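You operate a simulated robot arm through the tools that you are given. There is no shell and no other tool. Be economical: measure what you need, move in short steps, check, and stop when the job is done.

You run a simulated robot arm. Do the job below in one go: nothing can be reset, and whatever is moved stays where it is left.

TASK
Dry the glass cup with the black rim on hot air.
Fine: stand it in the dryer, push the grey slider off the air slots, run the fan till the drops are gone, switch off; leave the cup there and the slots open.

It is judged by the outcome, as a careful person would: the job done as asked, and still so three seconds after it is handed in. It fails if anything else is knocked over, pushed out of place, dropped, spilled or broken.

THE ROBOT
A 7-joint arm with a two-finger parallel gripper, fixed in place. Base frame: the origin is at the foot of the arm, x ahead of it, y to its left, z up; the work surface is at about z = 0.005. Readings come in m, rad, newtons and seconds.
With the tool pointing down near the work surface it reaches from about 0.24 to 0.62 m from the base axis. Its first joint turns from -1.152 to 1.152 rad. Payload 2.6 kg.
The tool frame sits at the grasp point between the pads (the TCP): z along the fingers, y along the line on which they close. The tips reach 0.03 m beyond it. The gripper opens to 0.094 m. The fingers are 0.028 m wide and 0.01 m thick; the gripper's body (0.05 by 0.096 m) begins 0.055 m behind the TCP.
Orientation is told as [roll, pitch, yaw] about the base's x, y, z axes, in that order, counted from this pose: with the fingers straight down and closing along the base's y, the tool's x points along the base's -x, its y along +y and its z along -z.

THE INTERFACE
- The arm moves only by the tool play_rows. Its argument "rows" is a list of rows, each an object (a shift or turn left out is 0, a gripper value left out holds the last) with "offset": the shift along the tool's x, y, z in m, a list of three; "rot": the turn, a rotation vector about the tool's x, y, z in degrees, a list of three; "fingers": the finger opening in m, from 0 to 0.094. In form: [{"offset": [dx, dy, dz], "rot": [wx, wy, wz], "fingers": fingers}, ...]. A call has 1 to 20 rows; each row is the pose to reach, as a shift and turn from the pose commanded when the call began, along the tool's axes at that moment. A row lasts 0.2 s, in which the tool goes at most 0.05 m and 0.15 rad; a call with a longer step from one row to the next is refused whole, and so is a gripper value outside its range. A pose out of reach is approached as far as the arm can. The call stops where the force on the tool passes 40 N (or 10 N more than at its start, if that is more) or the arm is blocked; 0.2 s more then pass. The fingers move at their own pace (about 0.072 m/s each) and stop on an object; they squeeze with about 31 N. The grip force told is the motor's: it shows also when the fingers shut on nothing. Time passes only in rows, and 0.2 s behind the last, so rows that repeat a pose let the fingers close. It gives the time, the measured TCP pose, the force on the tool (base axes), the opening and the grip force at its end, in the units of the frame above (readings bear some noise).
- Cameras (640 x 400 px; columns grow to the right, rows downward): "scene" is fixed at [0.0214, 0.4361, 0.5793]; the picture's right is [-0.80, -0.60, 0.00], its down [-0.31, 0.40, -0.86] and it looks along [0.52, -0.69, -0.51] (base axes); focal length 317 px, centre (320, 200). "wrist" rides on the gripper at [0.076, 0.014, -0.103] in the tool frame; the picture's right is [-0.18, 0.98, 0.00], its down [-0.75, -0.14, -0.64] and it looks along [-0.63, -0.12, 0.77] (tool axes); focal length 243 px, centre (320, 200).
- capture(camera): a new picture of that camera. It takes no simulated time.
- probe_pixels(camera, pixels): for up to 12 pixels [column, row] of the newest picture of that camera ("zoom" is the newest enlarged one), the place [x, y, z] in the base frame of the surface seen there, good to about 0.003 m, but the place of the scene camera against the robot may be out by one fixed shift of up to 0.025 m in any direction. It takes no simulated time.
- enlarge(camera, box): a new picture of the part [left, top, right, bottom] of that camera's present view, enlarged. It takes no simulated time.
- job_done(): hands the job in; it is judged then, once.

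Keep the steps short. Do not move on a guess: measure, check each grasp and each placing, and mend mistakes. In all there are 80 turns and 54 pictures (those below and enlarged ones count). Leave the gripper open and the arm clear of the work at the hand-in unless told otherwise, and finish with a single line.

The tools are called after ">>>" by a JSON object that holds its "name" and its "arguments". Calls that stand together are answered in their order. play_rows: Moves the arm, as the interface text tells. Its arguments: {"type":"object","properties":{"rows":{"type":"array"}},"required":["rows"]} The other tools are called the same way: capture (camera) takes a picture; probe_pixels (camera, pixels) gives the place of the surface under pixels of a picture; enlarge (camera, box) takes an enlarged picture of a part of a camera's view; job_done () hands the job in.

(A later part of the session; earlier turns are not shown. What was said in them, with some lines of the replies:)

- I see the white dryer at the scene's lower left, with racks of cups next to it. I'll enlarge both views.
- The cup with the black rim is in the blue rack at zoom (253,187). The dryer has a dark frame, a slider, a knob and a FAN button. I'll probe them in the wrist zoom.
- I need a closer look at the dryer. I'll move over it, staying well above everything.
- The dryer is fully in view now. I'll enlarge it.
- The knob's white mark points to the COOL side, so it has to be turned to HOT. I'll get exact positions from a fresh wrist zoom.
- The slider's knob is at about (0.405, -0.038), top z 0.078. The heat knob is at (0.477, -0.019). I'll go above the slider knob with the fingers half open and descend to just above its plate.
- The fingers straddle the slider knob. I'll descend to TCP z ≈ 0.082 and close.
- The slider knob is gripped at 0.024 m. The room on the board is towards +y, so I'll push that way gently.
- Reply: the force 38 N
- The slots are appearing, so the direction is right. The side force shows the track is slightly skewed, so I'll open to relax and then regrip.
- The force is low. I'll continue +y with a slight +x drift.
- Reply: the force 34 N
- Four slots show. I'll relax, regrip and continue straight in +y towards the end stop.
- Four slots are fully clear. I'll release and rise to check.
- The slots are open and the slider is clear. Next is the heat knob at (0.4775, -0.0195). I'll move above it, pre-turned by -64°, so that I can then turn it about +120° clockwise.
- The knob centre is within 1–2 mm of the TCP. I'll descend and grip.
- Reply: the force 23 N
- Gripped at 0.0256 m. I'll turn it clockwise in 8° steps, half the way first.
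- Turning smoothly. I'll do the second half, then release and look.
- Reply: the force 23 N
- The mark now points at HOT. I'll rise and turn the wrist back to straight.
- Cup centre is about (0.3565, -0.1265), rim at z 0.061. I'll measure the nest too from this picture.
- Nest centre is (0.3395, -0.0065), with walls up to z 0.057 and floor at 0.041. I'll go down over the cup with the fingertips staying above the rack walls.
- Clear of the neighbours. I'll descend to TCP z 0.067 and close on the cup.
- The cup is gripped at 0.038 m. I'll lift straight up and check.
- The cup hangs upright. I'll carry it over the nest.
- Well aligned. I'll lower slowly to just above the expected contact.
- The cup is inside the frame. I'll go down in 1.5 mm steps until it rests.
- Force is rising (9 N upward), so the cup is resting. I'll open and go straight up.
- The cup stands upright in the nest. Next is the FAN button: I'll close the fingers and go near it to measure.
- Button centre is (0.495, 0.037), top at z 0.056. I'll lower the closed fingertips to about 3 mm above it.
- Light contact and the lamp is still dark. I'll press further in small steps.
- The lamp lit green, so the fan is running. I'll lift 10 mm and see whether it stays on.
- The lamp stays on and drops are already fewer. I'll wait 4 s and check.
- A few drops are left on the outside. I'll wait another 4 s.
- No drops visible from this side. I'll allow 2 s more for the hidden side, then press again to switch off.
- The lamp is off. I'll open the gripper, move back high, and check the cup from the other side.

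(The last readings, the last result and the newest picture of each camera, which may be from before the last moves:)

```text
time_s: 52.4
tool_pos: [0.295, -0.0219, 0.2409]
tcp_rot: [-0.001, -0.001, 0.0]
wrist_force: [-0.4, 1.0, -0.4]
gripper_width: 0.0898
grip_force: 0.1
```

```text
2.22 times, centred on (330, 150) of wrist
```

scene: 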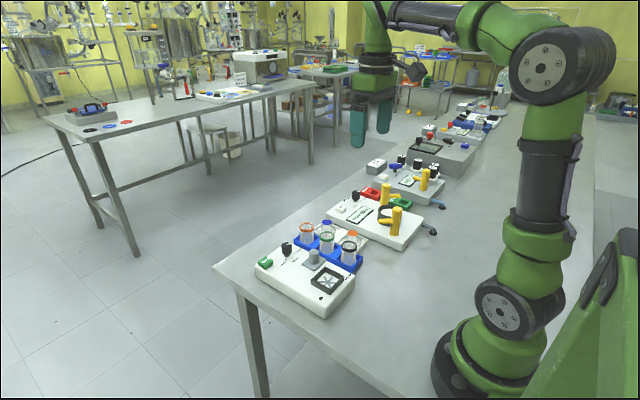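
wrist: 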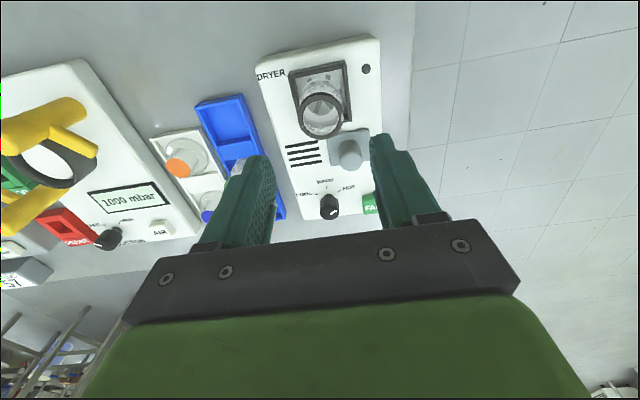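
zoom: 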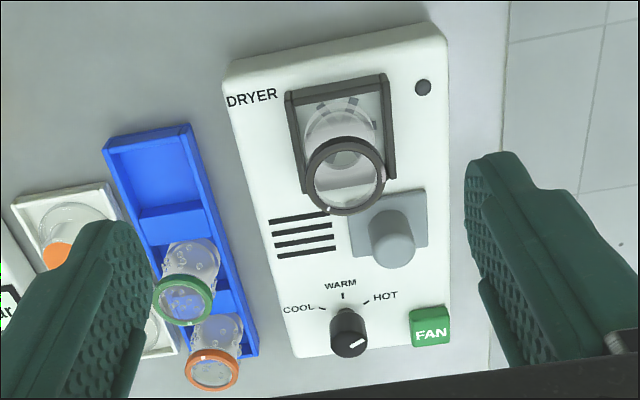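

The cup is dry from this side too. It is upright in the nest, the slots are open, the fan is off and the arm is clear, so I'm handing in.

>>> {"name": "job_done", "arguments": {}}

```text
The job is handed in.
```

The black-rimmed cup has no drops left that I can see and stands in the dryer, with the air slots open, the fan off, and the heat knob left at HOT.
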